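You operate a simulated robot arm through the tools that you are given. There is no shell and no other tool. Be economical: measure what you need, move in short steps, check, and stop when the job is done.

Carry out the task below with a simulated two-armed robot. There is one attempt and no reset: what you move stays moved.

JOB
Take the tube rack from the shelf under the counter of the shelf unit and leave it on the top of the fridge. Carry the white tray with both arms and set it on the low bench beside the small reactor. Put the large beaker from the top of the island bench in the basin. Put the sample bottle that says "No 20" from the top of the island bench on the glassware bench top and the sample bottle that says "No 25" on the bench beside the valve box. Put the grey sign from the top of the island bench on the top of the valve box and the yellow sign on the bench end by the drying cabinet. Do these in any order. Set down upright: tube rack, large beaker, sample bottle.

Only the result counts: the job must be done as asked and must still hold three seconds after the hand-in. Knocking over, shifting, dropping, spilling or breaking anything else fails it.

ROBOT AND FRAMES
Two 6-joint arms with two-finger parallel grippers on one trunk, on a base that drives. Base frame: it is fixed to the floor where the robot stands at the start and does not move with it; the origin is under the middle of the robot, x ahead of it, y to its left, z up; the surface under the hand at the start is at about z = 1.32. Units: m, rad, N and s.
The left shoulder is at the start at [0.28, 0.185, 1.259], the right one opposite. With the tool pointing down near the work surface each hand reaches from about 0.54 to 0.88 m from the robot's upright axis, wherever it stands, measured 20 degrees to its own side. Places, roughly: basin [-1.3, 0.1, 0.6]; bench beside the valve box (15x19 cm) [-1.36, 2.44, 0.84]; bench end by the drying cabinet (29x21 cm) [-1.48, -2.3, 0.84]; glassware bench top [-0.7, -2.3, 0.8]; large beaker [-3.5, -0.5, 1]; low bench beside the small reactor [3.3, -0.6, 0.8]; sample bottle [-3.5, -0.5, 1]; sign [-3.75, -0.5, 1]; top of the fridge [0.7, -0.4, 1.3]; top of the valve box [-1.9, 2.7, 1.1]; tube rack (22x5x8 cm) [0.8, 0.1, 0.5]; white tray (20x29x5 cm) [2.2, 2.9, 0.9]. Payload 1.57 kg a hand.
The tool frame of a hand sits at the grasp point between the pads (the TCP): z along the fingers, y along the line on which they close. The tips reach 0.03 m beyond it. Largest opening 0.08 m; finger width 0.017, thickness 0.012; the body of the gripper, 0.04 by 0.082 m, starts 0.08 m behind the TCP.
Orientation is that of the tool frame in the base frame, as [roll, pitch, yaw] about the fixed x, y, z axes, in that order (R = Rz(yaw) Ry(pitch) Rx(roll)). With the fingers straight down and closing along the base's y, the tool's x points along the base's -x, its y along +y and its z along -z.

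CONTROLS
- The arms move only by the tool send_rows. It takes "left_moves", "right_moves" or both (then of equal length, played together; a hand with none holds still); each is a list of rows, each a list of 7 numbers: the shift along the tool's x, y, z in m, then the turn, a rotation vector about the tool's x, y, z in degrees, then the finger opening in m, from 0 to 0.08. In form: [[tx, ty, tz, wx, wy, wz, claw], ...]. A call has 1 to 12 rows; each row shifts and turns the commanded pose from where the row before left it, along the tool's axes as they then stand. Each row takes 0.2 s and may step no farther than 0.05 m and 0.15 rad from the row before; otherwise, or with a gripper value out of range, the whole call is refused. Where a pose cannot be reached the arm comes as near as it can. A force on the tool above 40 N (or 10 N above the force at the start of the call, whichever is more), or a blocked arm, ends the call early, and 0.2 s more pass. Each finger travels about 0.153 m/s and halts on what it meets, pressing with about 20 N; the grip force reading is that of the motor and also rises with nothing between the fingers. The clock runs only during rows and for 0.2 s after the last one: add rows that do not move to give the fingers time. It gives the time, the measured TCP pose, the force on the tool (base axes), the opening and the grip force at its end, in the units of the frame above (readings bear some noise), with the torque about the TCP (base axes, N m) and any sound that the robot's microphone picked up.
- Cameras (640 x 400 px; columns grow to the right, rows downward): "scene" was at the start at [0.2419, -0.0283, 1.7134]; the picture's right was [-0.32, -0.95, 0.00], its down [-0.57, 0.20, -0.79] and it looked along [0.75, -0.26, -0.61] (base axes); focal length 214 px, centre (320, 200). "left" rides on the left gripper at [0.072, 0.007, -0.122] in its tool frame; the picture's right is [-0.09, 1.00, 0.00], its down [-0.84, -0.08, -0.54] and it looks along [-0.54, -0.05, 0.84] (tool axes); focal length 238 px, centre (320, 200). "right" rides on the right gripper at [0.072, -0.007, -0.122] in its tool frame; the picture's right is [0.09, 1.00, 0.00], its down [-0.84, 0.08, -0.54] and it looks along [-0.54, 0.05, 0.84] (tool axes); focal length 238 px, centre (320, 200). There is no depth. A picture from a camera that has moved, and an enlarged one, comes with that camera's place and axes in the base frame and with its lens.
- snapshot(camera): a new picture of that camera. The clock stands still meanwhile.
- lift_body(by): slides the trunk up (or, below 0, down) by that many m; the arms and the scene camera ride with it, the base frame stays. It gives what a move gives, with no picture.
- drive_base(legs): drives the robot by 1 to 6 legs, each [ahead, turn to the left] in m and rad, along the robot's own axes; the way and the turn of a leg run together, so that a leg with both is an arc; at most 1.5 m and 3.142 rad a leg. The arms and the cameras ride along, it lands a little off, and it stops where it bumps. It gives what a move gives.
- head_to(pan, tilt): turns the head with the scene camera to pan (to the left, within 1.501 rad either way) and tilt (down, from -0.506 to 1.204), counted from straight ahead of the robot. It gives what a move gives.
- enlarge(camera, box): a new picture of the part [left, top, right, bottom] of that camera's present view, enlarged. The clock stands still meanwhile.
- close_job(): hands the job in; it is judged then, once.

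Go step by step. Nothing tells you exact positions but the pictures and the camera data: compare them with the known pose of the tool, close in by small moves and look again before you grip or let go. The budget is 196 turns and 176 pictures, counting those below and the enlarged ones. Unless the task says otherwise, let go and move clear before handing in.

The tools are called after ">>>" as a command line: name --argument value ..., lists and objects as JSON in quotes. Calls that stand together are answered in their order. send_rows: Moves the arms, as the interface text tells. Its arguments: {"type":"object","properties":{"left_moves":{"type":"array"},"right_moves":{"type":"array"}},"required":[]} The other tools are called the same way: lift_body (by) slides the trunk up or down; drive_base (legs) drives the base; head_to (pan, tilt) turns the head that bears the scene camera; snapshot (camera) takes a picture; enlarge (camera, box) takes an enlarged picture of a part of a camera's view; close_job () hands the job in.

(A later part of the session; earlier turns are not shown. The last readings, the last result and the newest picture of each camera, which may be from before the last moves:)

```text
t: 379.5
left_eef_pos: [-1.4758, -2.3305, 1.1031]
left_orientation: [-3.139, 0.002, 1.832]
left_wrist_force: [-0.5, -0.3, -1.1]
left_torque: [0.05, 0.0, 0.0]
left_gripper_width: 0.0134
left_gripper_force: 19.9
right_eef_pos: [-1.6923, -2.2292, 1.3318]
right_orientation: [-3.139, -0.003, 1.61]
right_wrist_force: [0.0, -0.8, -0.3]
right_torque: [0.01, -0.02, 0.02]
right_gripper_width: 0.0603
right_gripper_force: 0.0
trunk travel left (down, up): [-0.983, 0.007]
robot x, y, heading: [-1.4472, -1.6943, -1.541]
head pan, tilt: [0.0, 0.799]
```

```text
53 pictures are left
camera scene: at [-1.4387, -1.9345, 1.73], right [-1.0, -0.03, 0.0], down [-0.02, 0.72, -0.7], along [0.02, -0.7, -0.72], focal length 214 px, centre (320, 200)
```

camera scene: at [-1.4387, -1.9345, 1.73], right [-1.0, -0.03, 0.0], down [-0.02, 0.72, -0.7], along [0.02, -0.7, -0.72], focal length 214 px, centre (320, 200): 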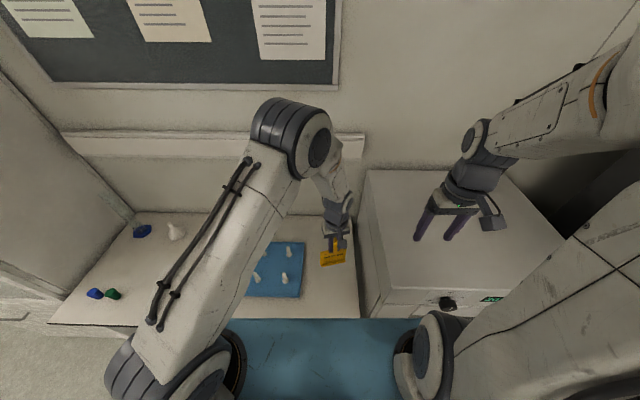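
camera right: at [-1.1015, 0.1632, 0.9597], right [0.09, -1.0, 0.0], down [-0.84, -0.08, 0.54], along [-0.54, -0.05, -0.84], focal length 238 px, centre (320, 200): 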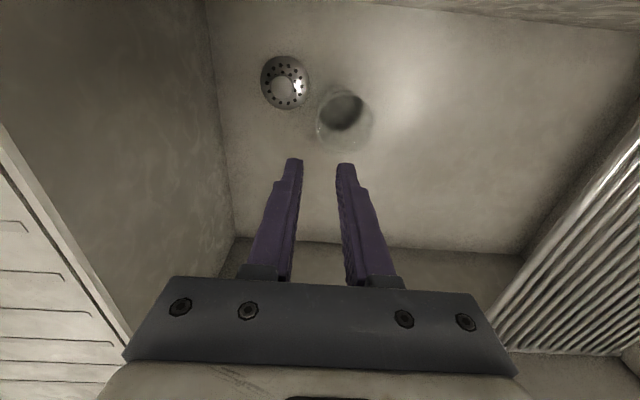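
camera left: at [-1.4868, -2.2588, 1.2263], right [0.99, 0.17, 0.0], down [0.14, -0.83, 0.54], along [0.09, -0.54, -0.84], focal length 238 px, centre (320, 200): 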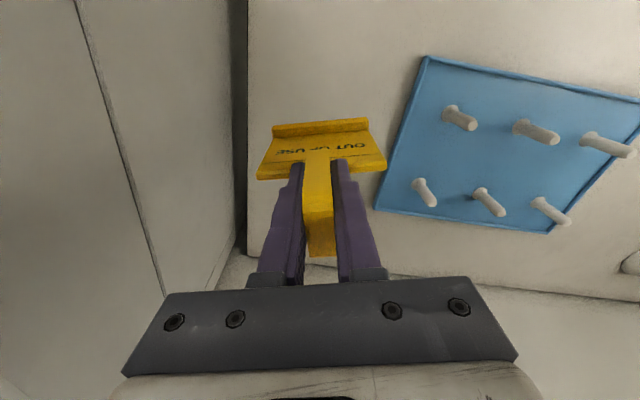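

Well placed. I lower the remaining 0.1 m and feel for the bench.

>>> send_rows --left_moves '[[0, 0, 0.03, 0, 0, 0, 0.0], [0, 0, 0.03, 0, 0, 0, 0.0], [0, 0, 0.03, 0, 0, 0, 0.0], [0, 0, 0, 0, 0, 0, 0.0]]'

>>> send_rows --left_moves '[[0, 0, 0.006, 0, 0, 0, 0.0], [0, 0, 0.006, 0, 0, 0, 0.0], [0, 0, 0, 0, 0, 0, 0.0]]'

>>> send_rows --left_moves '[[0, 0, 0.005, 0, 0, 0, 0.0], [0, 0, 0.005, 0, 0, 0, 0.0], [0, 0, 0, 0, 0, 0, 0.0]]'

```text
t: 380.5
left_eef_pos: [-1.4768, -2.3299, 1.0167]
left_orientation: [-3.139, 0.001, 1.832]
left_wrist_force: [0.9, 0.6, 0.0]
left_torque: [0.02, -0.02, 0.02]
left_gripper_width: 0.0136
left_gripper_force: 19.8
right_eef_pos: [-1.692, -2.2285, 1.3327]
right_orientation: [-3.14, -0.005, 1.608]
right_wrist_force: [0.4, -0.3, -0.4]
right_torque: [0.01, 0.05, 0.01]
right_gripper_width: 0.06
right_gripper_force: 0.0
trunk travel left (down, up): [-0.983, 0.007]
robot x, y, heading: [-1.4432, -1.6923, -1.541]
head pan, tilt: [0.0, 0.799]
```

```text
t: 381.3
left_eef_pos: [-1.4772, -2.3292, 1.0032]
left_orientation: [-3.137, 0.003, 1.833]
left_wrist_force: [0.0, -0.5, -1.0]
left_torque: [-0.01, 0.02, 0.01]
left_gripper_width: 0.0133
left_gripper_force: 20.3
right_eef_pos: [-1.691, -2.2291, 1.3323]
right_orientation: [-3.14, -0.004, 1.607]
right_wrist_force: [0.2, 0.8, 0.4]
right_torque: [0.03, 0.02, 0.01]
right_gripper_width: 0.06
right_gripper_force: 0.2
trunk travel left (down, up): [-0.983, 0.007]
robot x, y, heading: [-1.4421, -1.6939, -1.545]
head pan, tilt: [0.0, 0.799]
```

```text
t: 382.1
left_eef_pos: [-1.476, -2.3283, 0.9949]
left_orientation: [-3.139, 0.002, 1.832]
left_wrist_force: [-0.2, -0.3, -0.7]
left_torque: [-0.05, 0.01, 0.01]
left_gripper_width: 0.0137
left_gripper_force: 19.4
right_eef_pos: [-1.6917, -2.229, 1.3318]
right_orientation: [-3.139, -0.003, 1.609]
right_wrist_force: [0.3, -0.5, 0.1]
right_torque: [0.04, -0.02, -0.01]
right_gripper_width: 0.0599
right_gripper_force: 0.1
trunk travel left (down, up): [-0.983, 0.007]
robot x, y, heading: [-1.448, -1.6924, -1.543]
head pan, tilt: [0.0, 0.799]
```

>>> send_rows --left_moves '[[0, 0, 0.005, 0, 0, 0, 0.0], [0, 0, 0.005, 0, 0, 0, 0.0], [0, 0, 0.005, 0, 0, 0, 0.0], [0, 0, 0, 0, 0, 0, 0.0]]'

>>> enlarge --camera "scene" --box '[270, 180, 390, 300]'

```text
t: 383.1
left_eef_pos: [-1.4749, -2.3295, 0.9795]
left_orientation: [-3.139, 0.003, 1.834]
left_wrist_force: [-0.2, -0.1, -0.9]
left_torque: [-0.01, -0.01, 0.02]
left_gripper_width: 0.0135
left_gripper_force: 20.1
right_eef_pos: [-1.6917, -2.2286, 1.3324]
right_orientation: [-3.14, -0.004, 1.61]
right_wrist_force: [0.2, -0.9, 0.0]
right_torque: [-0.02, -0.03, 0.0]
right_gripper_width: 0.0598
right_gripper_force: 0.0
trunk travel left (down, up): [-0.983, 0.007]
robot x, y, heading: [-1.4424, -1.694, -1.539]
head pan, tilt: [0.0, 0.799]
```

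```text
3.33 times, centred on (330, 240) of scene
camera zoom: at [-1.4387, -1.9344, 1.73], right [-1.0, -0.03, 0.0], down [-0.02, 0.72, -0.7], along [0.02, -0.7, -0.72], focal length 715 px, centre (287, 67)
```

zoom: 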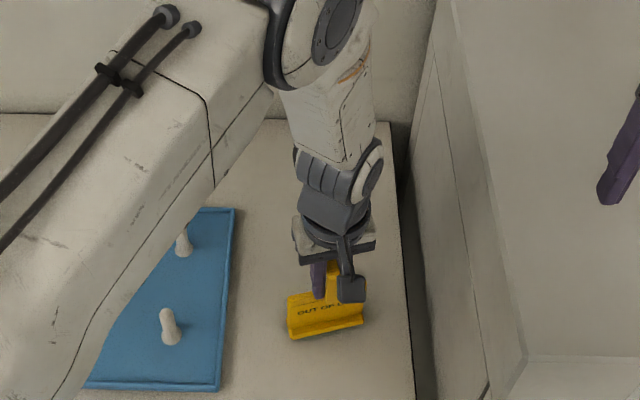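

>>> send_rows --left_moves '[[0, 0, 0.005, 0, 0, 0, 0.0], [0, 0, 0.005, 0, 0, 0, 0.0], [0, 0, 0.003, 0, 0, 0, 0.0], [0, 0, 0, 0, 0, 0, 0.0]]'

>>> send_rows --left_moves '[[0, 0, 0.005, 0, 0, 0, 0.0], [0, 0, 0.003, 0, 0, 0, 0.0], [0, 0, 0, 0, 0, 0, 0.0]]'

>>> send_rows --left_moves '[[0, 0, 0.005, 0, 0, 0, 0.0], [0, 0, 0.003, 0, 0, 0, 0.0], [0, 0, 0, 0, 0, 0, 0.0]]'

```text
t: 384.1
left_eef_pos: [-1.4762, -2.3298, 0.9672]
left_orientation: [-3.138, 0.004, 1.833]
left_wrist_force: [2.2, 2.2, 23.8]
left_torque: [0.29, -0.53, 0.01]
left_gripper_width: 0.0137
left_gripper_force: 20.2
right_eef_pos: [-1.6916, -2.2286, 1.3331]
right_orientation: [-3.139, 0.0, 1.61]
right_wrist_force: [0.6, -0.4, 1.3]
right_torque: [0.03, 0.0, -0.01]
right_gripper_width: 0.06
right_gripper_force: 0.1
trunk travel left (down, up): [-0.983, 0.007]
robot x, y, heading: [-1.446, -1.696, -1.543]
head pan, tilt: [0.0, 0.799]
```

```text
t: 384.6
left_eef_pos: [-1.4761, -2.3298, 0.9642]
left_orientation: [3.141, 0.003, 1.832]
left_wrist_force: [3.4, 4.8, 22.0]
left_torque: [0.42, -0.34, 0.01]
left_gripper_width: 0.0137
left_gripper_force: 19.9
right_eef_pos: [-1.6911, -2.2272, 1.3328]
right_orientation: [-3.139, -0.003, 1.609]
right_wrist_force: [-0.6, -0.5, 0.7]
right_torque: [-0.03, -0.01, -0.02]
right_gripper_width: 0.06
right_gripper_force: 0.2
trunk travel left (down, up): [-0.983, 0.007]
robot x, y, heading: [-1.4468, -1.6916, -1.543]
head pan, tilt: [0.0, 0.799]
stopped in row 2 (left hand): the force on the tool passed its limit at 52 N (the readings are from after the stop); the commanded pose is now the measured one
```

```text
t: 384.9
left_eef_pos: [-1.4758, -2.3301, 0.9645]
left_orientation: [-3.141, 0.001, 1.831]
left_wrist_force: [2.4, 4.5, 21.4]
left_torque: [0.43, -0.27, -0.06]
left_gripper_width: 0.0133
left_gripper_force: 20.4
right_eef_pos: [-1.6908, -2.227, 1.3336]
right_orientation: [-3.141, -0.003, 1.61]
right_wrist_force: [-0.3, 0.3, 0.8]
right_torque: [0.0, -0.04, 0.06]
right_gripper_width: 0.0601
right_gripper_force: 0.1
trunk travel left (down, up): [-0.983, 0.007]
robot x, y, heading: [-1.4426, -1.696, -1.542]
head pan, tilt: [0.0, 0.799]
stopped in row 1 (left hand): the force on the tool passed its limit at 49 N (the readings are from after the stop); the commanded pose is now the measured one
```

The sign stands on the bench. I ease up, open and lift away.

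>>> send_rows --left_moves '[[0, 0, -0.003, 0, 0, 0, 0.0], [0, 0, 0, 0, 0, 0, 0.02], [0, 0, 0, 0, 0, 0, 0.045], [0, 0, 0, 0, 0, 0, 0.045], [0, 0, -0.03, 0, 0, 0, 0.045], [0, 0, -0.045, 0, 0, 0, 0.05], [0, 0, -0.045, 0, 0, 0, 0.06], [0, 0, -0.045, 0, 0, 0, 0.06], [0, 0, -0.045, 0, 0, 0, 0.06], [0, 0, -0.045, 0, 0, 0, 0.06], [0, 0, 0, 0, 0, 0, 0.06]]'

>>> snapshot --camera "left"

```text
t: 387.3
left_eef_pos: [-1.4777, -2.3337, 1.2222]
left_orientation: [-3.14, 0.001, 1.832]
left_wrist_force: [-0.1, -0.3, 0.0]
left_torque: [-0.02, 0.01, 0.01]
left_gripper_width: 0.06
left_gripper_force: 0.0
right_eef_pos: [-1.6921, -2.229, 1.3329]
right_orientation: [-3.139, -0.004, 1.611]
right_wrist_force: [0.4, -0.3, 0.6]
right_torque: [0.0, 0.01, 0.0]
right_gripper_width: 0.0598
right_gripper_force: 0.0
trunk travel left (down, up): [-0.983, 0.007]
robot x, y, heading: [-1.445, -1.6944, -1.537]
head pan, tilt: [0.0, 0.799]
```

```text
51 pictures are left
camera left: at [-1.4891, -2.2614, 1.345], right [0.99, 0.17, 0.0], down [0.14, -0.83, 0.54], along [0.09, -0.54, -0.84], focal length 238 px, centre (320, 200)
```

left: 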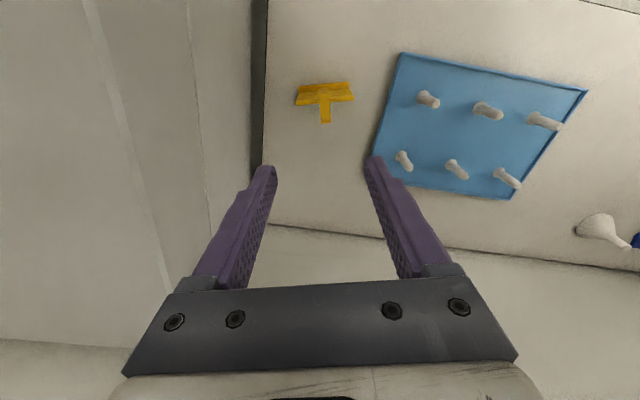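

The yellow sign stands on the bench end. Next trip: grey sign (left) and bottle No 25 (right). I drive back to the island.

>>> drive_base --legs '[[0, -1.95], [0.8, 0], [0, 0.35], [1.33, 0], [0, -1.57], [0.18, 0]]'

>>> head_to --pan 0 --tilt 0.6

>>> snapshot --camera "scene"

```text
t: 404.9
left_eef_pos: [-4.1343, -1.288, 1.221]
left_orientation: [-3.138, 0.002, -0.053]
left_wrist_force: [0.3, -0.7, -0.1]
left_torque: [0.01, -0.01, -0.06]
left_gripper_width: 0.0601
left_gripper_force: 0.1
right_eef_pos: [-3.9678, -1.1154, 1.332]
right_orientation: [-3.14, -0.004, -0.272]
right_wrist_force: [-0.3, 0.1, -0.6]
right_torque: [0.07, -0.05, 0.01]
right_gripper_width: 0.0599
right_gripper_force: 0.0
trunk travel left (down, up): [-0.983, 0.007]
robot x, y, heading: [-3.5375, -1.5146, 2.867]
head pan, tilt: [0.0, 0.799]
stopped in leg 5: the robot was blocked; the commanded pose is now the measured one
```

```text
t: 405.6
left_eef_pos: [-4.1335, -1.2865, 1.2213]
left_orientation: [-3.141, 0.002, -0.053]
left_wrist_force: [0.3, -0.1, -0.2]
left_torque: [0.01, 0.0, 0.02]
left_gripper_width: 0.0598
left_gripper_force: 0.1
right_eef_pos: [-3.9675, -1.1159, 1.3306]
right_orientation: [-3.14, -0.004, -0.275]
right_wrist_force: [-0.1, -0.5, -0.6]
right_torque: [0.02, 0.0, 0.0]
right_gripper_width: 0.0597
right_gripper_force: 0.0
trunk travel left (down, up): [-0.983, 0.007]
robot x, y, heading: [-3.5327, -1.5104, 2.861]
head pan, tilt: [0.0, 0.6]
```

```text
50 pictures are left
camera scene: at [-3.7731, -1.4457, 1.7469], right [0.27, 0.96, 0.0], down [0.54, -0.15, -0.82], along [-0.79, 0.23, -0.57], focal length 214 px, centre (320, 200)
```

scene: 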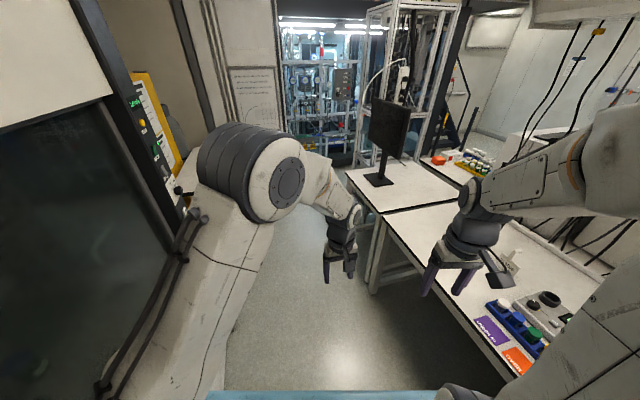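

Too far south, the rear touched the fume hood front. I go forward 0.25 m, turn right and approach slightly diagonally.

>>> drive_base --legs '[[0.25, 0], [0, -1.76], [0.25, 0], [0, 0.47]]'

>>> snapshot --camera "scene"

```text
t: 410.1
left_eef_pos: [-3.865, -0.8246, 1.2216]
left_orientation: [-3.135, 0.001, -1.109]
left_wrist_force: [-1.4, 0.5, -0.6]
left_torque: [-0.02, -0.1, 0.0]
left_gripper_width: 0.0599
left_gripper_force: 0.0
right_eef_pos: [-3.6364, -0.8854, 1.3331]
right_orientation: [-3.135, -0.003, -1.324]
right_wrist_force: [-1.0, -0.1, 0.2]
right_torque: [-0.03, -0.1, 0.04]
right_gripper_width: 0.06
right_gripper_force: 0.0
trunk travel left (down, up): [-0.983, 0.007]
robot x, y, heading: [-3.7327, -1.4512, 1.895]
head pan, tilt: [0.0, 0.6]
stopped in leg 2: the robot was blocked; the commanded pose is now the measured one
```

```text
49 pictures are left
camera scene: at [-3.8169, -1.2133, 1.7467], right [0.95, 0.32, 0.0], down [0.18, -0.54, -0.82], along [-0.26, 0.78, -0.57], focal length 214 px, centre (320, 200)
```

scene: 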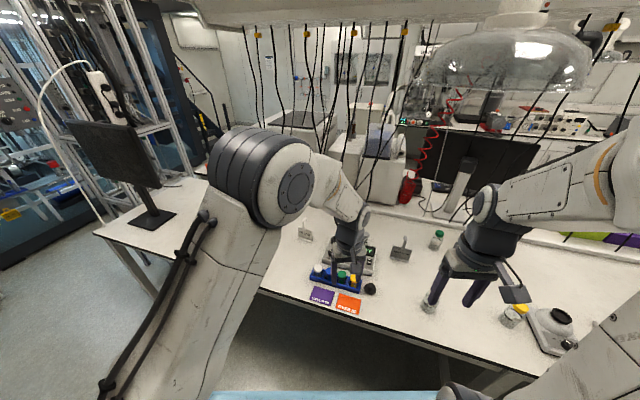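

I move forward 0.11 m, turn right further, approach, and square up.

>>> drive_base --legs '[[0.11, 0], [0, -0.9], [0.17, 0], [0, 0.575]]'

>>> snapshot --camera "scene"

>>> snapshot --camera "left"

```text
t: 416.2
left_eef_pos: [-3.6015, -0.5723, 1.2221]
left_orientation: [-3.137, 0.0, -1.426]
left_wrist_force: [0.7, 1.4, -0.6]
left_torque: [0.02, -0.02, 0.01]
left_gripper_width: 0.0602
left_gripper_force: 0.2
right_eef_pos: [-3.4028, -0.7017, 1.3336]
right_orientation: [-3.137, -0.004, -1.639]
right_wrist_force: [-0.3, 0.3, 0.0]
right_torque: [-0.02, 0.02, 0.02]
right_gripper_width: 0.0601
right_gripper_force: 0.0
trunk travel left (down, up): [-0.983, 0.007]
robot x, y, heading: [-3.6772, -1.2045, 1.574]
head pan, tilt: [0.0, 0.6]
```

```text
48 pictures are left
camera scene: at [-3.6763, -0.9577, 1.7469], right [1.0, 0.01, 0.0], down [0.0, -0.56, -0.83], along [0.0, 0.83, -0.56], focal length 214 px, centre (320, 200)
```

scene: 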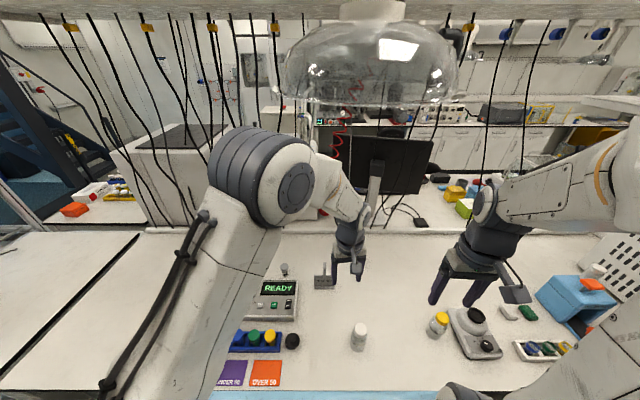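

```text
47 pictures are left
camera left: at [-3.5985, -0.6449, 1.3454], right [-1.0, -0.05, -0.01], down [-0.05, 0.84, 0.54], along [-0.02, 0.54, -0.84], focal length 238 px, centre (320, 200)
```

left: 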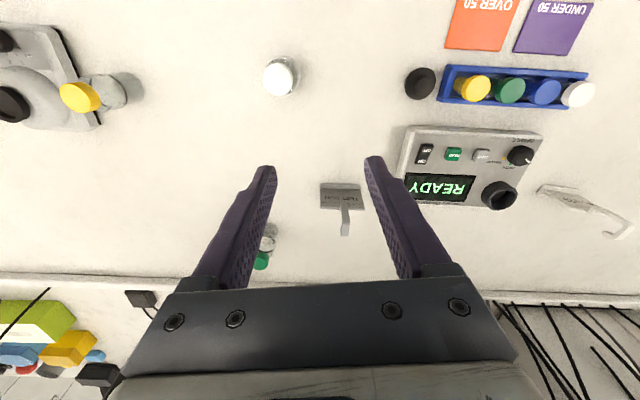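

Grey sign stem at about (-3.664,-0.345) is at the reach limit, so I'll pitch the left hand 30° forward for it; bottle No 25 is at about (-3.537,-0.59) for the right hand. I move both to pre-grasp.

>>> send_rows --left_moves '[[0, 0, 0, 0, 0, 5.4, 0.06], [-0.031, 0.0141, 0.025, 0, 0, 0, 0.06], [-0.031, 0.0141, 0.025, 0, 0, 0, 0.06], [-0.031, 0.0141, 0.025, 0, 0, 0, 0.06], [-0.031, 0.0141, 0.025, 0, 0, 0, 0.06], [0, 0, 0, 0, -7.5, 0, 0.06], [0, 0, 0, 0, -7.5, 0, 0.06], [0, 0, 0, 0, -7.5, 0, 0.06], [0, 0, 0, 0, -7.5, 0, 0.06], [0, 0, 0, 0, 0, 0, 0.06]]' --right_moves '[[-0.0115, 0.0158, 0.0367, 0, 0, 0, 0.07], [-0.0115, 0.0158, 0.0367, 0, 0, 0, 0.07], [-0.0115, 0.0158, 0.0367, 0, 0, 0, 0.07], [-0.0115, 0.0158, 0.0367, 0, 0, 0, 0.07], [-0.0115, 0.0158, 0.0367, 0, 0, 0, 0.07], [-0.0115, 0.0158, 0.0367, 0, 0, 0, 0.07], [-0.0115, 0.0158, 0.0367, 0, 0, 0, 0.07], [-0.0115, 0.0158, 0.0367, 0, 0, 0, 0.07], [-0.0115, 0.0158, 0.0367, 0, 0, 0, 0.07], [0, 0, 0, 0, 0, 0, 0.07]]'

>>> snapshot --camera "left"

>>> snapshot --camera "right"

```text
t: 418.4
left_eef_pos: [-3.6668, -0.4517, 1.1219]
left_orientation: [3.132, 0.466, -1.516]
left_wrist_force: [-0.2, -0.1, -0.4]
left_torque: [0.02, 0.0, 0.0]
left_gripper_width: 0.06
left_gripper_force: 0.1
left hand out of reach, approached as far as the arm can: row 9
right_eef_pos: [-3.5343, -0.591, 1.0024]
right_orientation: [-3.137, -0.005, -1.638]
right_wrist_force: [-0.4, -0.4, 0.3]
right_torque: [0.0, 0.01, 0.04]
right_gripper_width: 0.07
right_gripper_force: 0.0
trunk travel left (down, up): [-0.983, 0.007]
robot x, y, heading: [-3.6739, -1.205, 1.577]
head pan, tilt: [0.0, 0.6]
```

```text
46 pictures are left
camera left: at [-3.6659, -0.5713, 1.1996], right [-1.0, 0.02, 0.05], down [0.06, 0.51, 0.86], along [0.0, 0.86, -0.51], focal length 238 px, centre (320, 200)
```

left: 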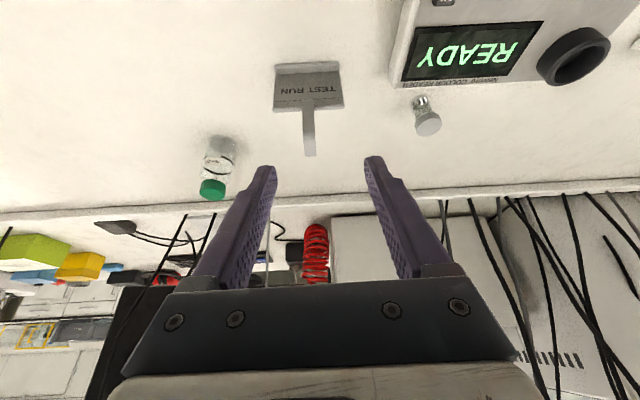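

```text
45 pictures are left
camera right: at [-3.5351, -0.6631, 1.1233], right [-1.0, -0.02, 0.0], down [-0.02, 0.84, 0.54], along [-0.01, 0.54, -0.84], focal length 238 px, centre (320, 200)
```

right: 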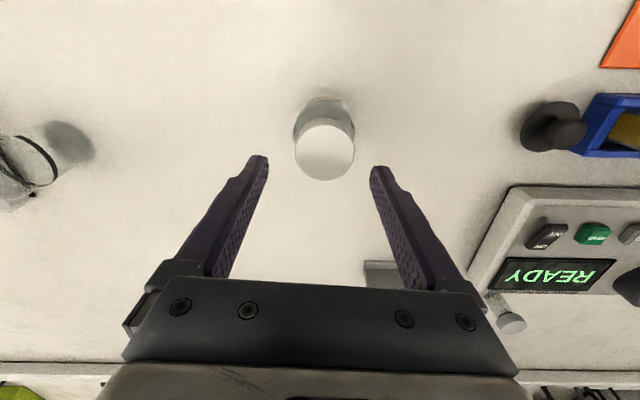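

Both targets are aligned within a centimetre. I correct, descend and close both: right on the cap, left on the stem.

>>> send_rows --left_moves '[[-0.005, -0.0024, 0.036, 0, 0, 0, 0.06], [-0.005, -0.0024, 0.036, 0, 0, 0, 0.06], [-0.005, -0.0024, 0.036, 0, 0, 0, 0.06], [-0.005, -0.0024, 0.036, 0, 0, 0, 0.06], [-0.005, -0.0024, 0.036, 0, 0, 0, 0.06], [0, 0, 0, 0, 0, 0, 0.06]]' --right_moves '[[0, 0.006, 0, 0, 0, 0, 0.07], [0, 0, 0.019, 0, 0, 0, 0.07], [0, 0, 0.019, 0, 0, 0, 0.07], [0, 0, 0.019, 0, 0, 0, 0.07], [0, 0, 0.019, 0, 0, 0, 0.07], [0, 0, 0, 0, 0, 0, 0.07]]'

>>> enlarge --camera "scene" --box '[260, 220, 440, 380]'

>>> snapshot --camera "left"

```text
t: 419.8
left_eef_pos: [-3.6626, -0.3502, 0.9693]
left_orientation: [3.131, 0.466, -1.517]
left_wrist_force: [-0.3, 0.1, -0.1]
left_torque: [0.01, -0.02, 0.01]
left_gripper_width: 0.06
left_gripper_force: 0.0
right_eef_pos: [-3.5272, -0.5883, 0.9775]
right_orientation: [-3.13, -0.013, -1.639]
right_wrist_force: [-0.1, 0.0, 0.2]
right_torque: [-0.02, -0.01, 0.01]
right_gripper_width: 0.0702
right_gripper_force: 0.1
right hand out of reach, approached as far as the arm can: row 2, 3, 4, 5
trunk travel left (down, up): [-0.983, 0.007]
robot x, y, heading: [-3.6731, -1.207, 1.574]
head pan, tilt: [0.0, 0.6]
```

```text
2.50 times, centred on (350, 300) of scene
camera zoom: at [-3.6763, -0.9574, 1.7469], right [1.0, 0.01, 0.0], down [0.0, -0.57, -0.82], along [0.0, 0.82, -0.57], focal length 536 px, centre (245, -50)
```

zoom: 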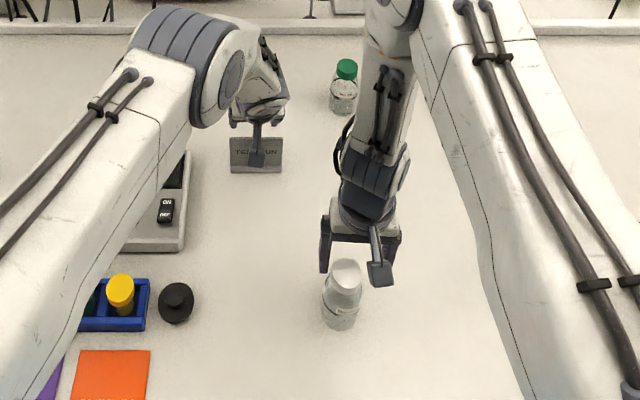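

```text
43 pictures are left
camera left: at [-3.6616, -0.4687, 1.0475], right [-1.0, 0.02, 0.05], down [0.06, 0.51, 0.86], along [0.0, 0.86, -0.51], focal length 238 px, centre (320, 200)
```

left: 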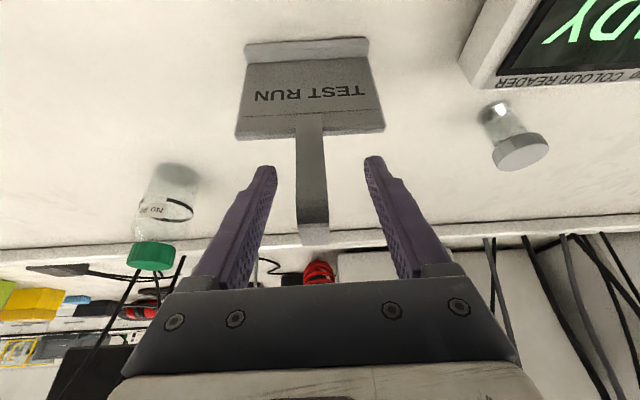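

The grey stem is centred: I close the left hand and raise it. The right arm is too folded to go lower, so the trunk will lower it.

>>> send_rows --left_moves '[[0, 0, 0, 0, 0, 0, 0.03], [0, 0, 0, 0, 0, 0, 0.01], [0, 0, 0, 0, 0, 0, 0.0], [0, 0, 0, 0, 0, 0, 0.0], [0.013, 0, -0.027, 0, 0, 0, 0.0], [0.018, 0, -0.036, 0, 0, 0, 0.0], [0.018, 0, -0.036, 0, 0, 0, 0.0], [0, 0, 0, 0, 0, 0, 0.0]]' --right_moves '[[0, 0, 0, 0, 0, 0, 0.07], [0, 0, 0, 0, 0, 0, 0.07], [0, 0, 0, 0, 0, 0, 0.07], [0, 0, 0, 0, 0, 0, 0.07], [0, 0.006, -0.005, 0, 0, 0, 0.07], [0, 0.006, 0, 0, 0, 0, 0.07], [0, 0, 0, 0, 0, 0, 0.07], [0, 0, 0, 0, 0, 0, 0.07]]'

>>> snapshot --camera "right"

```text
t: 421.6
left_eef_pos: [-3.6563, -0.4357, 1.0376]
left_orientation: [3.131, 0.469, -1.519]
left_wrist_force: [-0.1, -0.5, -0.6]
left_torque: [0.05, 0.02, 0.0]
left_gripper_width: 0.0137
left_gripper_force: 19.9
right_eef_pos: [-3.5355, -0.5853, 0.9725]
right_orientation: [-3.135, -0.004, -1.64]
right_wrist_force: [0.0, -1.2, 0.4]
right_torque: [0.01, -0.03, 0.03]
right_gripper_width: 0.0701
right_gripper_force: 0.1
right hand out of reach, approached as far as the arm can: row 5
trunk travel left (down, up): [-0.983, 0.007]
robot x, y, heading: [-3.6778, -1.2095, 1.58]
head pan, tilt: [0.0, 0.6]
```

```text
42 pictures are left
camera right: at [-3.5351, -0.6575, 1.0946], right [-1.0, -0.02, -0.01], down [-0.02, 0.84, 0.54], along [-0.01, 0.54, -0.84], focal length 238 px, centre (320, 200)
```

right: 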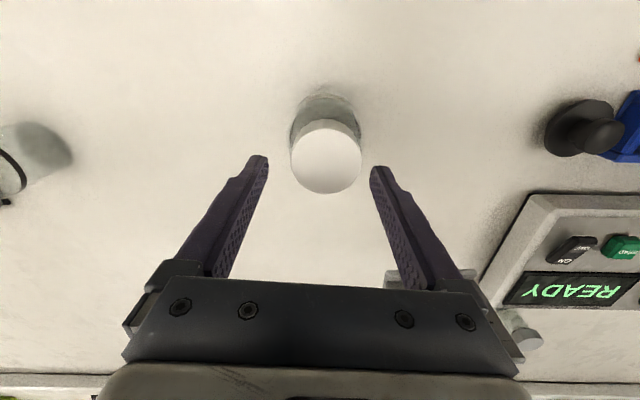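

The cap is centred at (-3.540,-0.592). I raise the left hand a bit, lower the trunk 0.048 m, and close the right gripper.

>>> send_rows --left_moves '[[0.02, 0, -0.036, 0, 0, 0, 0.0], [0.02, 0, -0.036, 0, 0, 0, 0.0], [0, 0, 0, 0, 0, 0, 0.0]]' --right_moves '[[0.006, 0.005, 0, 0, 0, 0, 0.07], [0, 0, 0, 0, 0, 0, 0.07], [0, 0, 0, 0, 0, 0, 0.07]]'

>>> lift_body --by -0.048

>>> send_rows --right_moves '[[0, 0, 0, 0, 0, 0, 0.055], [0, 0, 0, 0, 0, 0, 0.04], [0, 0, 0, 0, 0, 0, 0.03], [0, 0, 0, 0, 0, 0, 0.03]]'

>>> snapshot --camera "scene"

```text
t: 422.4
left_eef_pos: [-3.6537, -0.5043, 1.086]
left_orientation: [3.132, 0.467, -1.516]
left_wrist_force: [-0.7, 0.0, 0.3]
left_torque: [0.03, -0.03, 0.01]
left_gripper_width: 0.0136
left_gripper_force: 19.9
right_eef_pos: [-3.5395, -0.5896, 0.9727]
right_orientation: [-3.129, -0.003, -1.64]
right_wrist_force: [-0.1, 0.1, 0.1]
right_torque: [0.03, 0.0, -0.02]
right_gripper_width: 0.0702
right_gripper_force: 0.0
trunk travel left (down, up): [-0.983, 0.007]
robot x, y, heading: [-3.6751, -1.2071, 1.575]
head pan, tilt: [0.0, 0.6]
```

```text
t: 423.3
left_eef_pos: [-3.6529, -0.5035, 1.0366]
left_orientation: [3.133, 0.468, -1.517]
left_wrist_force: [0.8, 0.2, 0.4]
left_torque: [0.01, 0.02, 0.02]
left_gripper_width: 0.0135
left_gripper_force: 20.5
right_eef_pos: [-3.5413, -0.5904, 0.9241]
right_orientation: [-3.128, -0.003, -1.64]
right_wrist_force: [-0.6, -0.1, 0.0]
right_torque: [0.01, 0.01, 0.01]
right_gripper_width: 0.0698
right_gripper_force: 0.1
trunk travel left (down, up): [-0.935, 0.055]
robot x, y, heading: [-3.6755, -1.2072, 1.574]
head pan, tilt: [0.0, 0.6]
```

```text
t: 424.3
left_eef_pos: [-3.6521, -0.5033, 1.0375]
left_orientation: [3.13, 0.468, -1.518]
left_wrist_force: [-0.5, 0.2, -1.1]
left_torque: [0.02, -0.01, -0.01]
left_gripper_width: 0.0136
left_gripper_force: 20.4
right_eef_pos: [-3.5414, -0.5912, 0.9257]
right_orientation: [-3.129, -0.003, -1.639]
right_wrist_force: [-0.5, 0.6, 2.8]
right_torque: [-0.04, 0.18, -0.01]
right_gripper_width: 0.0555
right_gripper_force: 20.2
trunk travel left (down, up): [-0.935, 0.055]
robot x, y, heading: [-3.6729, -1.2041, 1.578]
head pan, tilt: [0.0, 0.6]
```

```text
41 pictures are left
camera scene: at [-3.6763, -0.9578, 1.699], right [1.0, 0.01, 0.0], down [0.0, -0.56, -0.83], along [0.0, 0.83, -0.56], focal length 214 px, centre (320, 200)
```

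scene: 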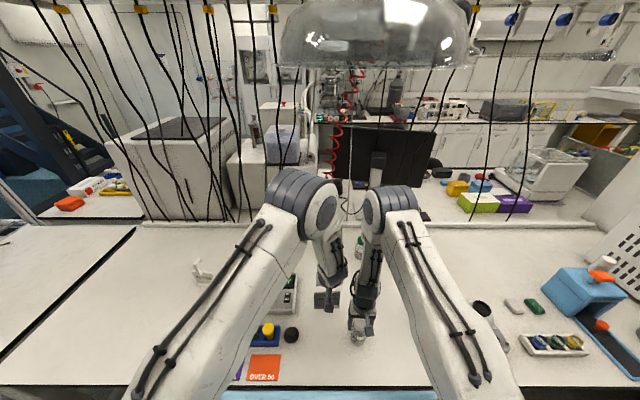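

Both are held. I lift, retract slightly, back out and turn east.

>>> lift_body --by 0.05

>>> send_rows --left_moves '[[0.02, 0, -0.035, 0, 0, 0, 0.0], [0.02, 0, -0.035, 0, 0, 0, 0.0], [0.02, 0, -0.035, 0, 0, 0, 0.0], [0, 0, 0, 0, 0, 0, 0.0]]' --right_moves '[[0, 0, -0.04, 0, 0, 0, 0.0], [0, -0.01, -0.04, 0, 0, 0, 0.0], [0, -0.01, -0.04, 0, 0, 0, 0.0], [0, 0, -0.03, 0, 0, 0, 0.0]]'

>>> drive_base --legs '[[-0.2, 0], [0, -1.585]]'

>>> head_to --pan 0 --tilt 0.5

>>> snapshot --camera "scene"

```text
t: 425.3
left_eef_pos: [-3.6537, -0.5049, 1.0876]
left_orientation: [3.132, 0.465, -1.517]
left_wrist_force: [0.4, -0.2, -1.5]
left_torque: [0.02, 0.0, 0.01]
left_gripper_width: 0.0135
left_gripper_force: 20.1
right_eef_pos: [-3.5406, -0.5898, 0.9747]
right_orientation: [-3.129, -0.003, -1.639]
right_wrist_force: [-0.5, 0.0, -0.7]
right_torque: [-0.01, -0.04, 0.0]
right_gripper_width: 0.0552
right_gripper_force: 20.5
trunk travel left (down, up): [-0.985, 0.005]
robot x, y, heading: [-3.6759, -1.206, 1.575]
head pan, tilt: [0.0, 0.6]
```

```text
t: 426.3
left_eef_pos: [-3.6472, -0.6064, 1.1524]
left_orientation: [3.131, 0.468, -1.518]
left_wrist_force: [0.2, -0.7, -0.7]
left_torque: [0.0, -0.01, 0.02]
left_gripper_width: 0.0137
left_gripper_force: 20.4
right_eef_pos: [-3.5216, -0.5901, 1.0909]
right_orientation: [-3.122, -0.003, -1.596]
right_wrist_force: [-1.9, -0.8, -1.0]
right_torque: [0.04, -0.12, -0.09]
right_gripper_width: 0.0551
right_gripper_force: 20.2
right hand out of reach, approached as far as the arm can: row 1, 2
trunk travel left (down, up): [-0.985, 0.005]
robot x, y, heading: [-3.6765, -1.2045, 1.58]
head pan, tilt: [0.0, 0.6]
```

```text
t: 431.7
left_eef_pos: [-3.0729, -1.4425, 1.1525]
left_orientation: [3.132, 0.468, -3.104]
left_wrist_force: [-0.7, 0.3, -0.4]
left_torque: [-0.04, -0.01, 0.02]
left_gripper_width: 0.0138
left_gripper_force: 20.2
right_eef_pos: [-3.0592, -1.5661, 1.0904]
right_orientation: [-3.129, -0.004, 3.058]
right_wrist_force: [0.6, -0.4, -0.4]
right_torque: [-0.01, 0.0, 0.0]
right_gripper_width: 0.0551
right_gripper_force: 20.4
trunk travel left (down, up): [-0.985, 0.005]
robot x, y, heading: [-3.675, -1.4065, -0.002]
head pan, tilt: [0.0, 0.6]
```

```text
t: 432.4
left_eef_pos: [-3.0745, -1.4429, 1.1529]
left_orientation: [3.131, 0.468, -3.104]
left_wrist_force: [0.5, 0.6, -0.7]
left_torque: [0.0, 0.01, 0.01]
left_gripper_width: 0.0133
left_gripper_force: 20.0
right_eef_pos: [-3.0597, -1.5653, 1.0897]
right_orientation: [-3.129, -0.007, 3.058]
right_wrist_force: [0.3, 1.0, -0.4]
right_torque: [0.01, -0.04, -0.02]
right_gripper_width: 0.0551
right_gripper_force: 19.5
trunk travel left (down, up): [-0.985, 0.005]
robot x, y, heading: [-3.6748, -1.4093, -0.009]
head pan, tilt: [0.0, 0.499]
```

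```text
40 pictures are left
camera scene: at [-3.4232, -1.4092, 1.758], right [-0.01, -1.0, 0.0], down [-0.48, 0.0, -0.88], along [0.88, -0.01, -0.48], focal length 214 px, centre (320, 200)
```

scene: 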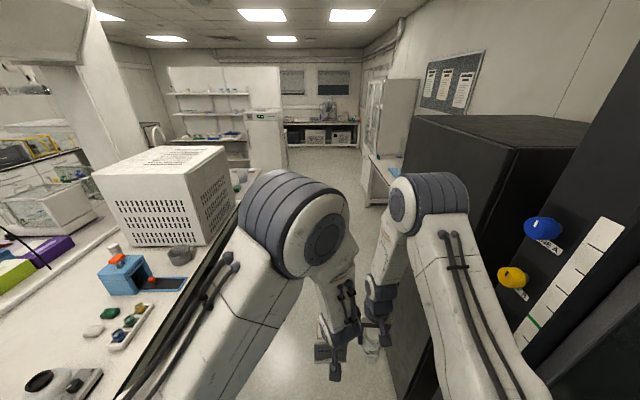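

Clear. I drive east 3.3 m, then north through the sink aisle to y≈1.65.

>>> drive_base --legs '[[1.5, 0], [1.5, 0], [0.35, 0], [0, 1.6], [1.5, 0], [1.5, 0]]'

>>> head_to --pan 0.8 --tilt 0.4

>>> snapshot --camera "scene"

```text
t: 443.3
left_eef_pos: [-0.9981, -1.3251, 1.152]
left_orientation: [3.131, 0.467, -2.983]
left_wrist_force: [-0.8, 0.2, -0.5]
left_torque: [-0.03, -0.02, -0.04]
left_gripper_width: 0.0137
left_gripper_force: 19.9
right_eef_pos: [-0.9703, -1.4444, 1.0908]
right_orientation: [-3.132, -0.005, -3.098]
right_wrist_force: [-0.8, -0.2, -1.7]
right_torque: [0.01, -0.03, -0.01]
right_gripper_width: 0.0552
right_gripper_force: 20.0
trunk travel left (down, up): [-0.985, 0.005]
robot x, y, heading: [-1.5867, -1.4314, 0.314]
head pan, tilt: [0.0, 0.499]
stopped in leg 2: the robot was blocked; the commanded pose is now the measured one
```

```text
t: 444.5
left_eef_pos: [-0.9986, -1.3252, 1.1511]
left_orientation: [3.129, 0.465, -2.98]
left_wrist_force: [0.2, 0.3, 0.0]
left_torque: [0.02, -0.03, 0.01]
left_gripper_width: 0.0136
left_gripper_force: 19.5
right_eef_pos: [-0.9676, -1.445, 1.0895]
right_orientation: [-3.131, -0.003, -3.096]
right_wrist_force: [-0.4, 0.4, -0.2]
right_torque: [0.0, -0.06, 0.0]
right_gripper_width: 0.0551
right_gripper_force: 19.5
trunk travel left (down, up): [-0.985, 0.005]
robot x, y, heading: [-1.5879, -1.4294, 0.312]
head pan, tilt: [0.799, 0.4]
```

```text
39 pictures are left
camera scene: at [-1.3958, -1.2972, 1.7671], right [0.9, -0.44, 0.0], down [-0.17, -0.35, -0.92], along [0.41, 0.83, -0.39], focal length 214 px, centre (320, 200)
```

scene: 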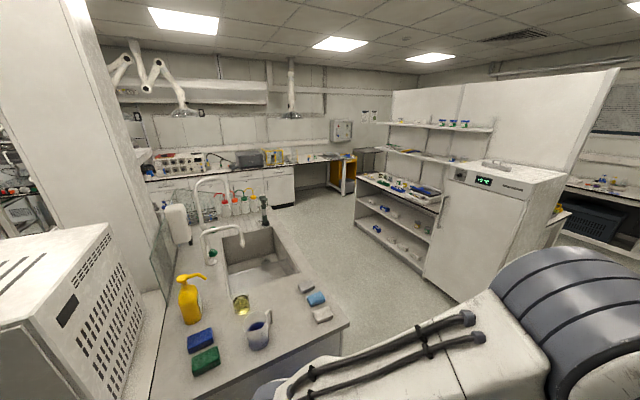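

The base drifted and its front-left corner touched the box/bin. I back up 0.2 m, turn right and look at them.

>>> drive_base --legs '[[-0.2, 0], [0, -0.45]]'

>>> head_to --pan 0.75 --tilt 0.8

>>> snapshot --camera "scene"

```text
t: 447.3
left_eef_pos: [-1.1945, -1.6511, 1.1513]
left_orientation: [3.129, 0.465, 2.853]
left_wrist_force: [-0.3, 0.2, -0.4]
left_torque: [-0.02, -0.04, -0.02]
left_gripper_width: 0.0135
left_gripper_force: 20.2
right_eef_pos: [-1.2197, -1.7721, 1.0898]
right_orientation: [-3.132, -0.003, 2.738]
right_wrist_force: [0.6, -0.2, -1.7]
right_torque: [-0.02, -0.04, 0.02]
right_gripper_width: 0.0552
right_gripper_force: 20.0
trunk travel left (down, up): [-0.985, 0.005]
robot x, y, heading: [-1.772, -1.4891, -0.141]
head pan, tilt: [0.799, 0.4]
```

```text
t: 448.2
left_eef_pos: [-1.1942, -1.6499, 1.1507]
left_orientation: [3.13, 0.466, 2.852]
left_wrist_force: [0.3, -0.9, -0.5]
left_torque: [0.02, -0.03, -0.02]
left_gripper_width: 0.0135
left_gripper_force: 19.9
right_eef_pos: [-1.2201, -1.7716, 1.0901]
right_orientation: [-3.131, -0.004, 2.738]
right_wrist_force: [-0.8, -0.2, -1.3]
right_torque: [-0.02, -0.02, 0.01]
right_gripper_width: 0.055
right_gripper_force: 20.1
trunk travel left (down, up): [-0.985, 0.005]
robot x, y, heading: [-1.7724, -1.4867, -0.137]
head pan, tilt: [0.75, 0.799]
```

```text
38 pictures are left
camera scene: at [-1.548, -1.464, 1.7321], right [0.57, -0.82, 0.0], down [-0.59, -0.41, -0.7], along [0.57, 0.4, -0.72], focal length 214 px, centre (320, 200)
```

scene: 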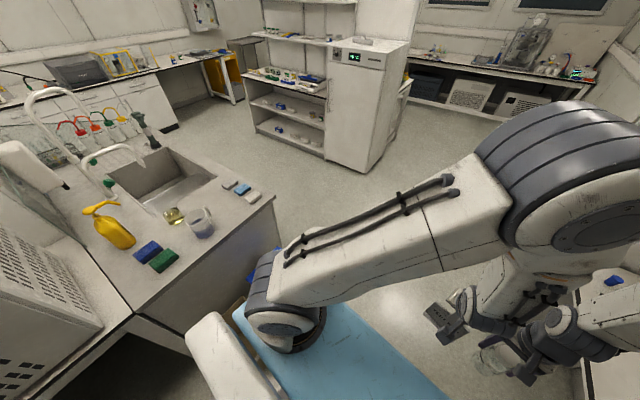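

I can't see the bin from here, but it's clear ahead. I continue with a path further south of the bin, then north.

>>> drive_base --legs '[[0.9, 0], [0, 0.39], [0.5, 0], [0, 1.32], [1.5, 0], [1.45, 0]]'

>>> head_to --pan 0.9 --tilt 0.4

>>> snapshot --camera "scene"

```text
t: 473.6
left_eef_pos: [-0.113, 2.0292, 1.1514]
left_orientation: [3.129, 0.466, -1.792]
left_wrist_force: [0.2, -0.8, -1.2]
left_torque: [0.0, 0.03, -0.04]
left_gripper_width: 0.0136
left_gripper_force: 20.0
right_eef_pos: [0.01, 2.0117, 1.0911]
right_orientation: [-3.13, -0.004, -1.907]
right_wrist_force: [0.1, 0.2, -1.9]
right_torque: [-0.01, 0.01, 0.01]
right_gripper_width: 0.0552
right_gripper_force: 19.8
trunk travel left (down, up): [-0.985, 0.005]
robot x, y, heading: [-0.2341, 1.4415, 1.499]
head pan, tilt: [0.75, 0.799]
```

```text
t: 474.4
left_eef_pos: [-0.113, 2.029, 1.1513]
left_orientation: [3.13, 0.465, -1.792]
left_wrist_force: [0.1, 0.5, 0.0]
left_torque: [0.02, 0.01, 0.03]
left_gripper_width: 0.0136
left_gripper_force: 19.9
right_eef_pos: [0.0093, 2.0111, 1.0899]
right_orientation: [-3.132, -0.003, -1.904]
right_wrist_force: [-0.9, -0.1, -0.8]
right_torque: [0.03, 0.02, -0.01]
right_gripper_width: 0.0553
right_gripper_force: 19.5
trunk travel left (down, up): [-0.985, 0.005]
robot x, y, heading: [-0.2336, 1.44, 1.502]
head pan, tilt: [0.901, 0.4]
```

```text
37 pictures are left
camera scene: at [-0.2931, 1.6632, 1.7671], right [0.67, 0.74, 0.0], down [0.29, -0.26, -0.92], along [-0.68, 0.62, -0.39], focal length 214 px, centre (320, 200)
```

scene: 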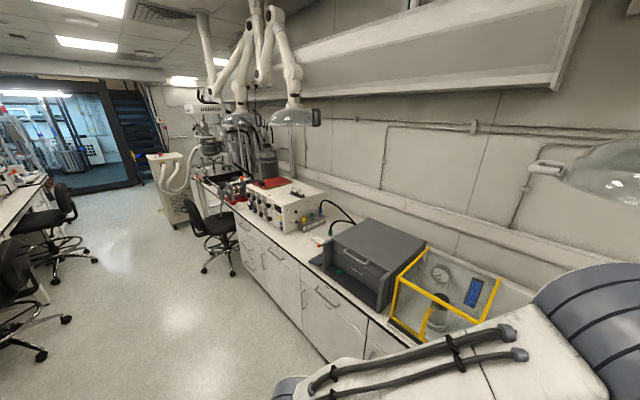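

The valve box (white box with knobs) is at (-1.9,2.7) and the free spot is right in front-right of it at (-1.36,2.44). I drive west along the bench and turn to face it.

>>> drive_base --legs '[[0, 1.45], [1.36, 0], [0, -1.38]]'

>>> head_to --pan 0 --tilt 0.5

>>> snapshot --camera "scene"

```text
t: 488.0
left_eef_pos: [-1.4316, 2.3228, 1.1518]
left_orientation: [3.129, 0.466, -1.752]
left_wrist_force: [-0.9, -0.1, -0.2]
left_torque: [-0.02, 0.01, 0.01]
left_gripper_width: 0.0135
left_gripper_force: 20.7
right_eef_pos: [-1.3093, 2.3104, 1.0905]
right_orientation: [-3.131, -0.004, -1.868]
right_wrist_force: [0.2, 0.0, -1.5]
right_torque: [0.01, 0.01, -0.02]
right_gripper_width: 0.0552
right_gripper_force: 20.3
trunk travel left (down, up): [-0.985, 0.005]
robot x, y, heading: [-1.5346, 1.7318, 1.535]
head pan, tilt: [0.901, 0.4]
```

```text
t: 489.2
left_eef_pos: [-1.4324, 2.3224, 1.1512]
left_orientation: [3.129, 0.468, -1.751]
left_wrist_force: [0.2, 0.7, 0.0]
left_torque: [-0.01, -0.01, 0.01]
left_gripper_width: 0.0136
left_gripper_force: 20.1
right_eef_pos: [-1.3089, 2.3122, 1.0898]
right_orientation: [-3.13, -0.004, -1.87]
right_wrist_force: [0.3, 0.6, -1.3]
right_torque: [0.01, 0.04, 0.01]
right_gripper_width: 0.0552
right_gripper_force: 20.7
trunk travel left (down, up): [-0.985, 0.005]
robot x, y, heading: [-1.5317, 1.7322, 1.54]
head pan, tilt: [0.0, 0.499]
```

```text
36 pictures are left
camera scene: at [-1.5248, 1.9814, 1.758], right [1.0, -0.03, 0.0], down [-0.02, -0.48, -0.88], along [0.03, 0.88, -0.48], focal length 214 px, centre (320, 200)
```

scene: 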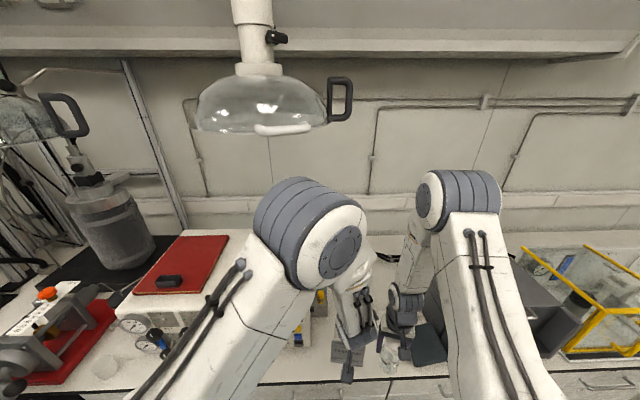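

The valve box top has a red mat on its left part; its free right part is around (-1.72,2.66) beneath a hood (rim z≈1.63). I raise the left hand, drive 0.1 m in and move the sign over it.

>>> send_rows --left_moves '[[-0.0195, 0, -0.0387, 0, 0, 0, 0.0], [-0.0195, 0, -0.0387, 0, 0, 0, 0.0], [-0.0195, 0, -0.0387, 0, 0, 0, 0.0], [0, 0, 0, 0, 0, 0, 0.0]]'

>>> drive_base --legs '[[0.1, 0]]'

>>> send_rows --left_moves '[[-0.0205, 0.041, 0.0103, 0, 0, 0, 0.0], [-0.0205, 0.041, 0.0103, 0, 0, 0, 0.0], [-0.0205, 0.041, 0.0103, 0, 0, 0, 0.0], [-0.0205, 0.041, 0.0103, 0, 0, 0, 0.0], [-0.0205, 0.041, 0.0103, 0, 0, 0, 0.0], [-0.0205, 0.041, 0.0103, 0, 0, 0, 0.0], [0, 0, 0, 0, 0, 0, 0.0]]'

>>> snapshot --camera "scene"

>>> snapshot --camera "left"

```text
t: 490.2
left_eef_pos: [-1.4317, 2.3231, 1.2809]
left_orientation: [3.13, 0.467, -1.753]
left_wrist_force: [0.2, -1.1, -0.7]
left_torque: [0.02, 0.03, -0.03]
left_gripper_width: 0.0138
left_gripper_force: 19.8
right_eef_pos: [-1.3082, 2.3105, 1.0911]
right_orientation: [-3.131, -0.003, -1.869]
right_wrist_force: [-0.8, -0.6, -1.2]
right_torque: [-0.01, 0.0, -0.02]
right_gripper_width: 0.0552
right_gripper_force: 19.9
trunk travel left (down, up): [-0.985, 0.005]
robot x, y, heading: [-1.5335, 1.7272, 1.538]
head pan, tilt: [0.0, 0.499]
```

```text
t: 491.3
left_eef_pos: [-1.4271, 2.4209, 1.2813]
left_orientation: [3.13, 0.464, -1.754]
left_wrist_force: [0.4, -0.4, 0.0]
left_torque: [0.01, 0.0, -0.01]
left_gripper_width: 0.0135
left_gripper_force: 19.9
right_eef_pos: [-1.305, 2.409, 1.09]
right_orientation: [-3.132, -0.003, -1.872]
right_wrist_force: [1.1, 0.1, -1.9]
right_torque: [0.03, 0.02, -0.01]
right_gripper_width: 0.0552
right_gripper_force: 20.0
trunk travel left (down, up): [-0.985, 0.005]
robot x, y, heading: [-1.5264, 1.8258, 1.535]
head pan, tilt: [0.0, 0.499]
```

```text
t: 492.9
left_eef_pos: [-1.6487, 2.6014, 1.2813]
left_orientation: [3.13, 0.465, -1.754]
left_wrist_force: [-0.5, 0.5, -0.8]
left_torque: [0.02, -0.02, 0.02]
left_gripper_width: 0.0137
left_gripper_force: 19.9
right_eef_pos: [-1.3064, 2.4095, 1.0904]
right_orientation: [-3.13, -0.003, -1.87]
right_wrist_force: [0.0, -0.2, -1.5]
right_torque: [-0.01, -0.03, 0.05]
right_gripper_width: 0.0553
right_gripper_force: 19.7
trunk travel left (down, up): [-0.985, 0.005]
robot x, y, heading: [-1.5317, 1.831, 1.535]
head pan, tilt: [0.0, 0.499]
```

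```text
35 pictures are left
camera scene: at [-1.5213, 2.0804, 1.758], right [1.0, -0.04, 0.0], down [-0.02, -0.48, -0.88], along [0.03, 0.88, -0.48], focal length 214 px, centre (320, 200)
```

scene: 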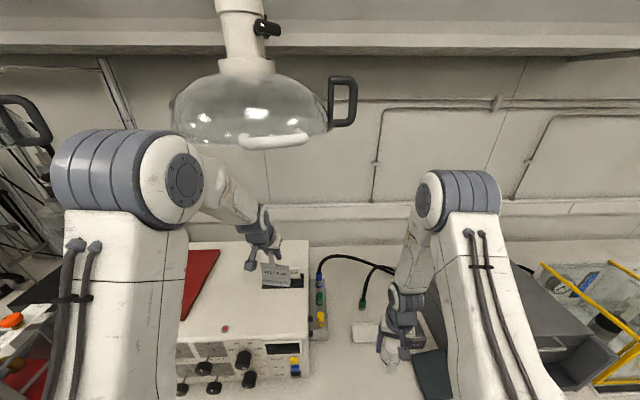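

```text
34 pictures are left
camera left: at [-1.6748, 2.4846, 1.3589], right [-0.97, 0.26, 0.05], down [0.17, 0.48, 0.86], along [0.2, 0.84, -0.51], focal length 238 px, centre (320, 200)
```

left: 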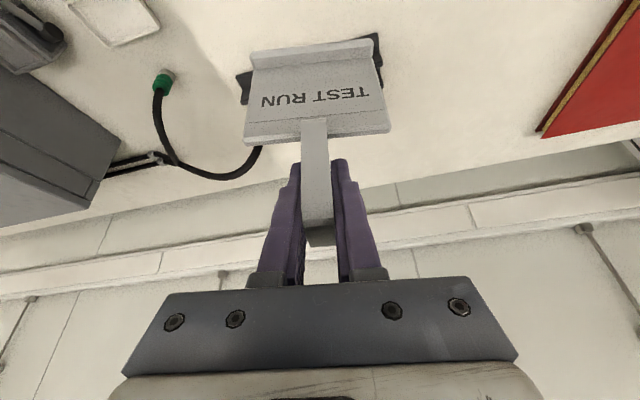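

The sign hangs over the box. There is something dark beneath it; I enlarge.

>>> enlarge --camera "scene" --box '[170, 200, 330, 360]'

```text
2.50 times, centred on (250, 280) of scene
camera zoom: at [-1.5213, 2.0804, 1.758], right [1.0, -0.04, 0.0], down [-0.02, -0.48, -0.88], along [0.03, 0.88, -0.48], focal length 536 px, centre (495, 0)
```

zoom: 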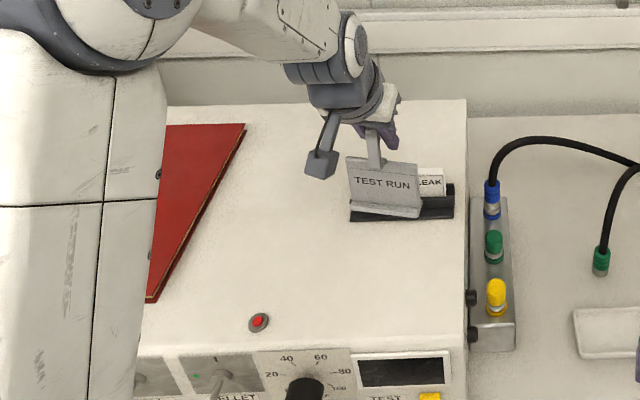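

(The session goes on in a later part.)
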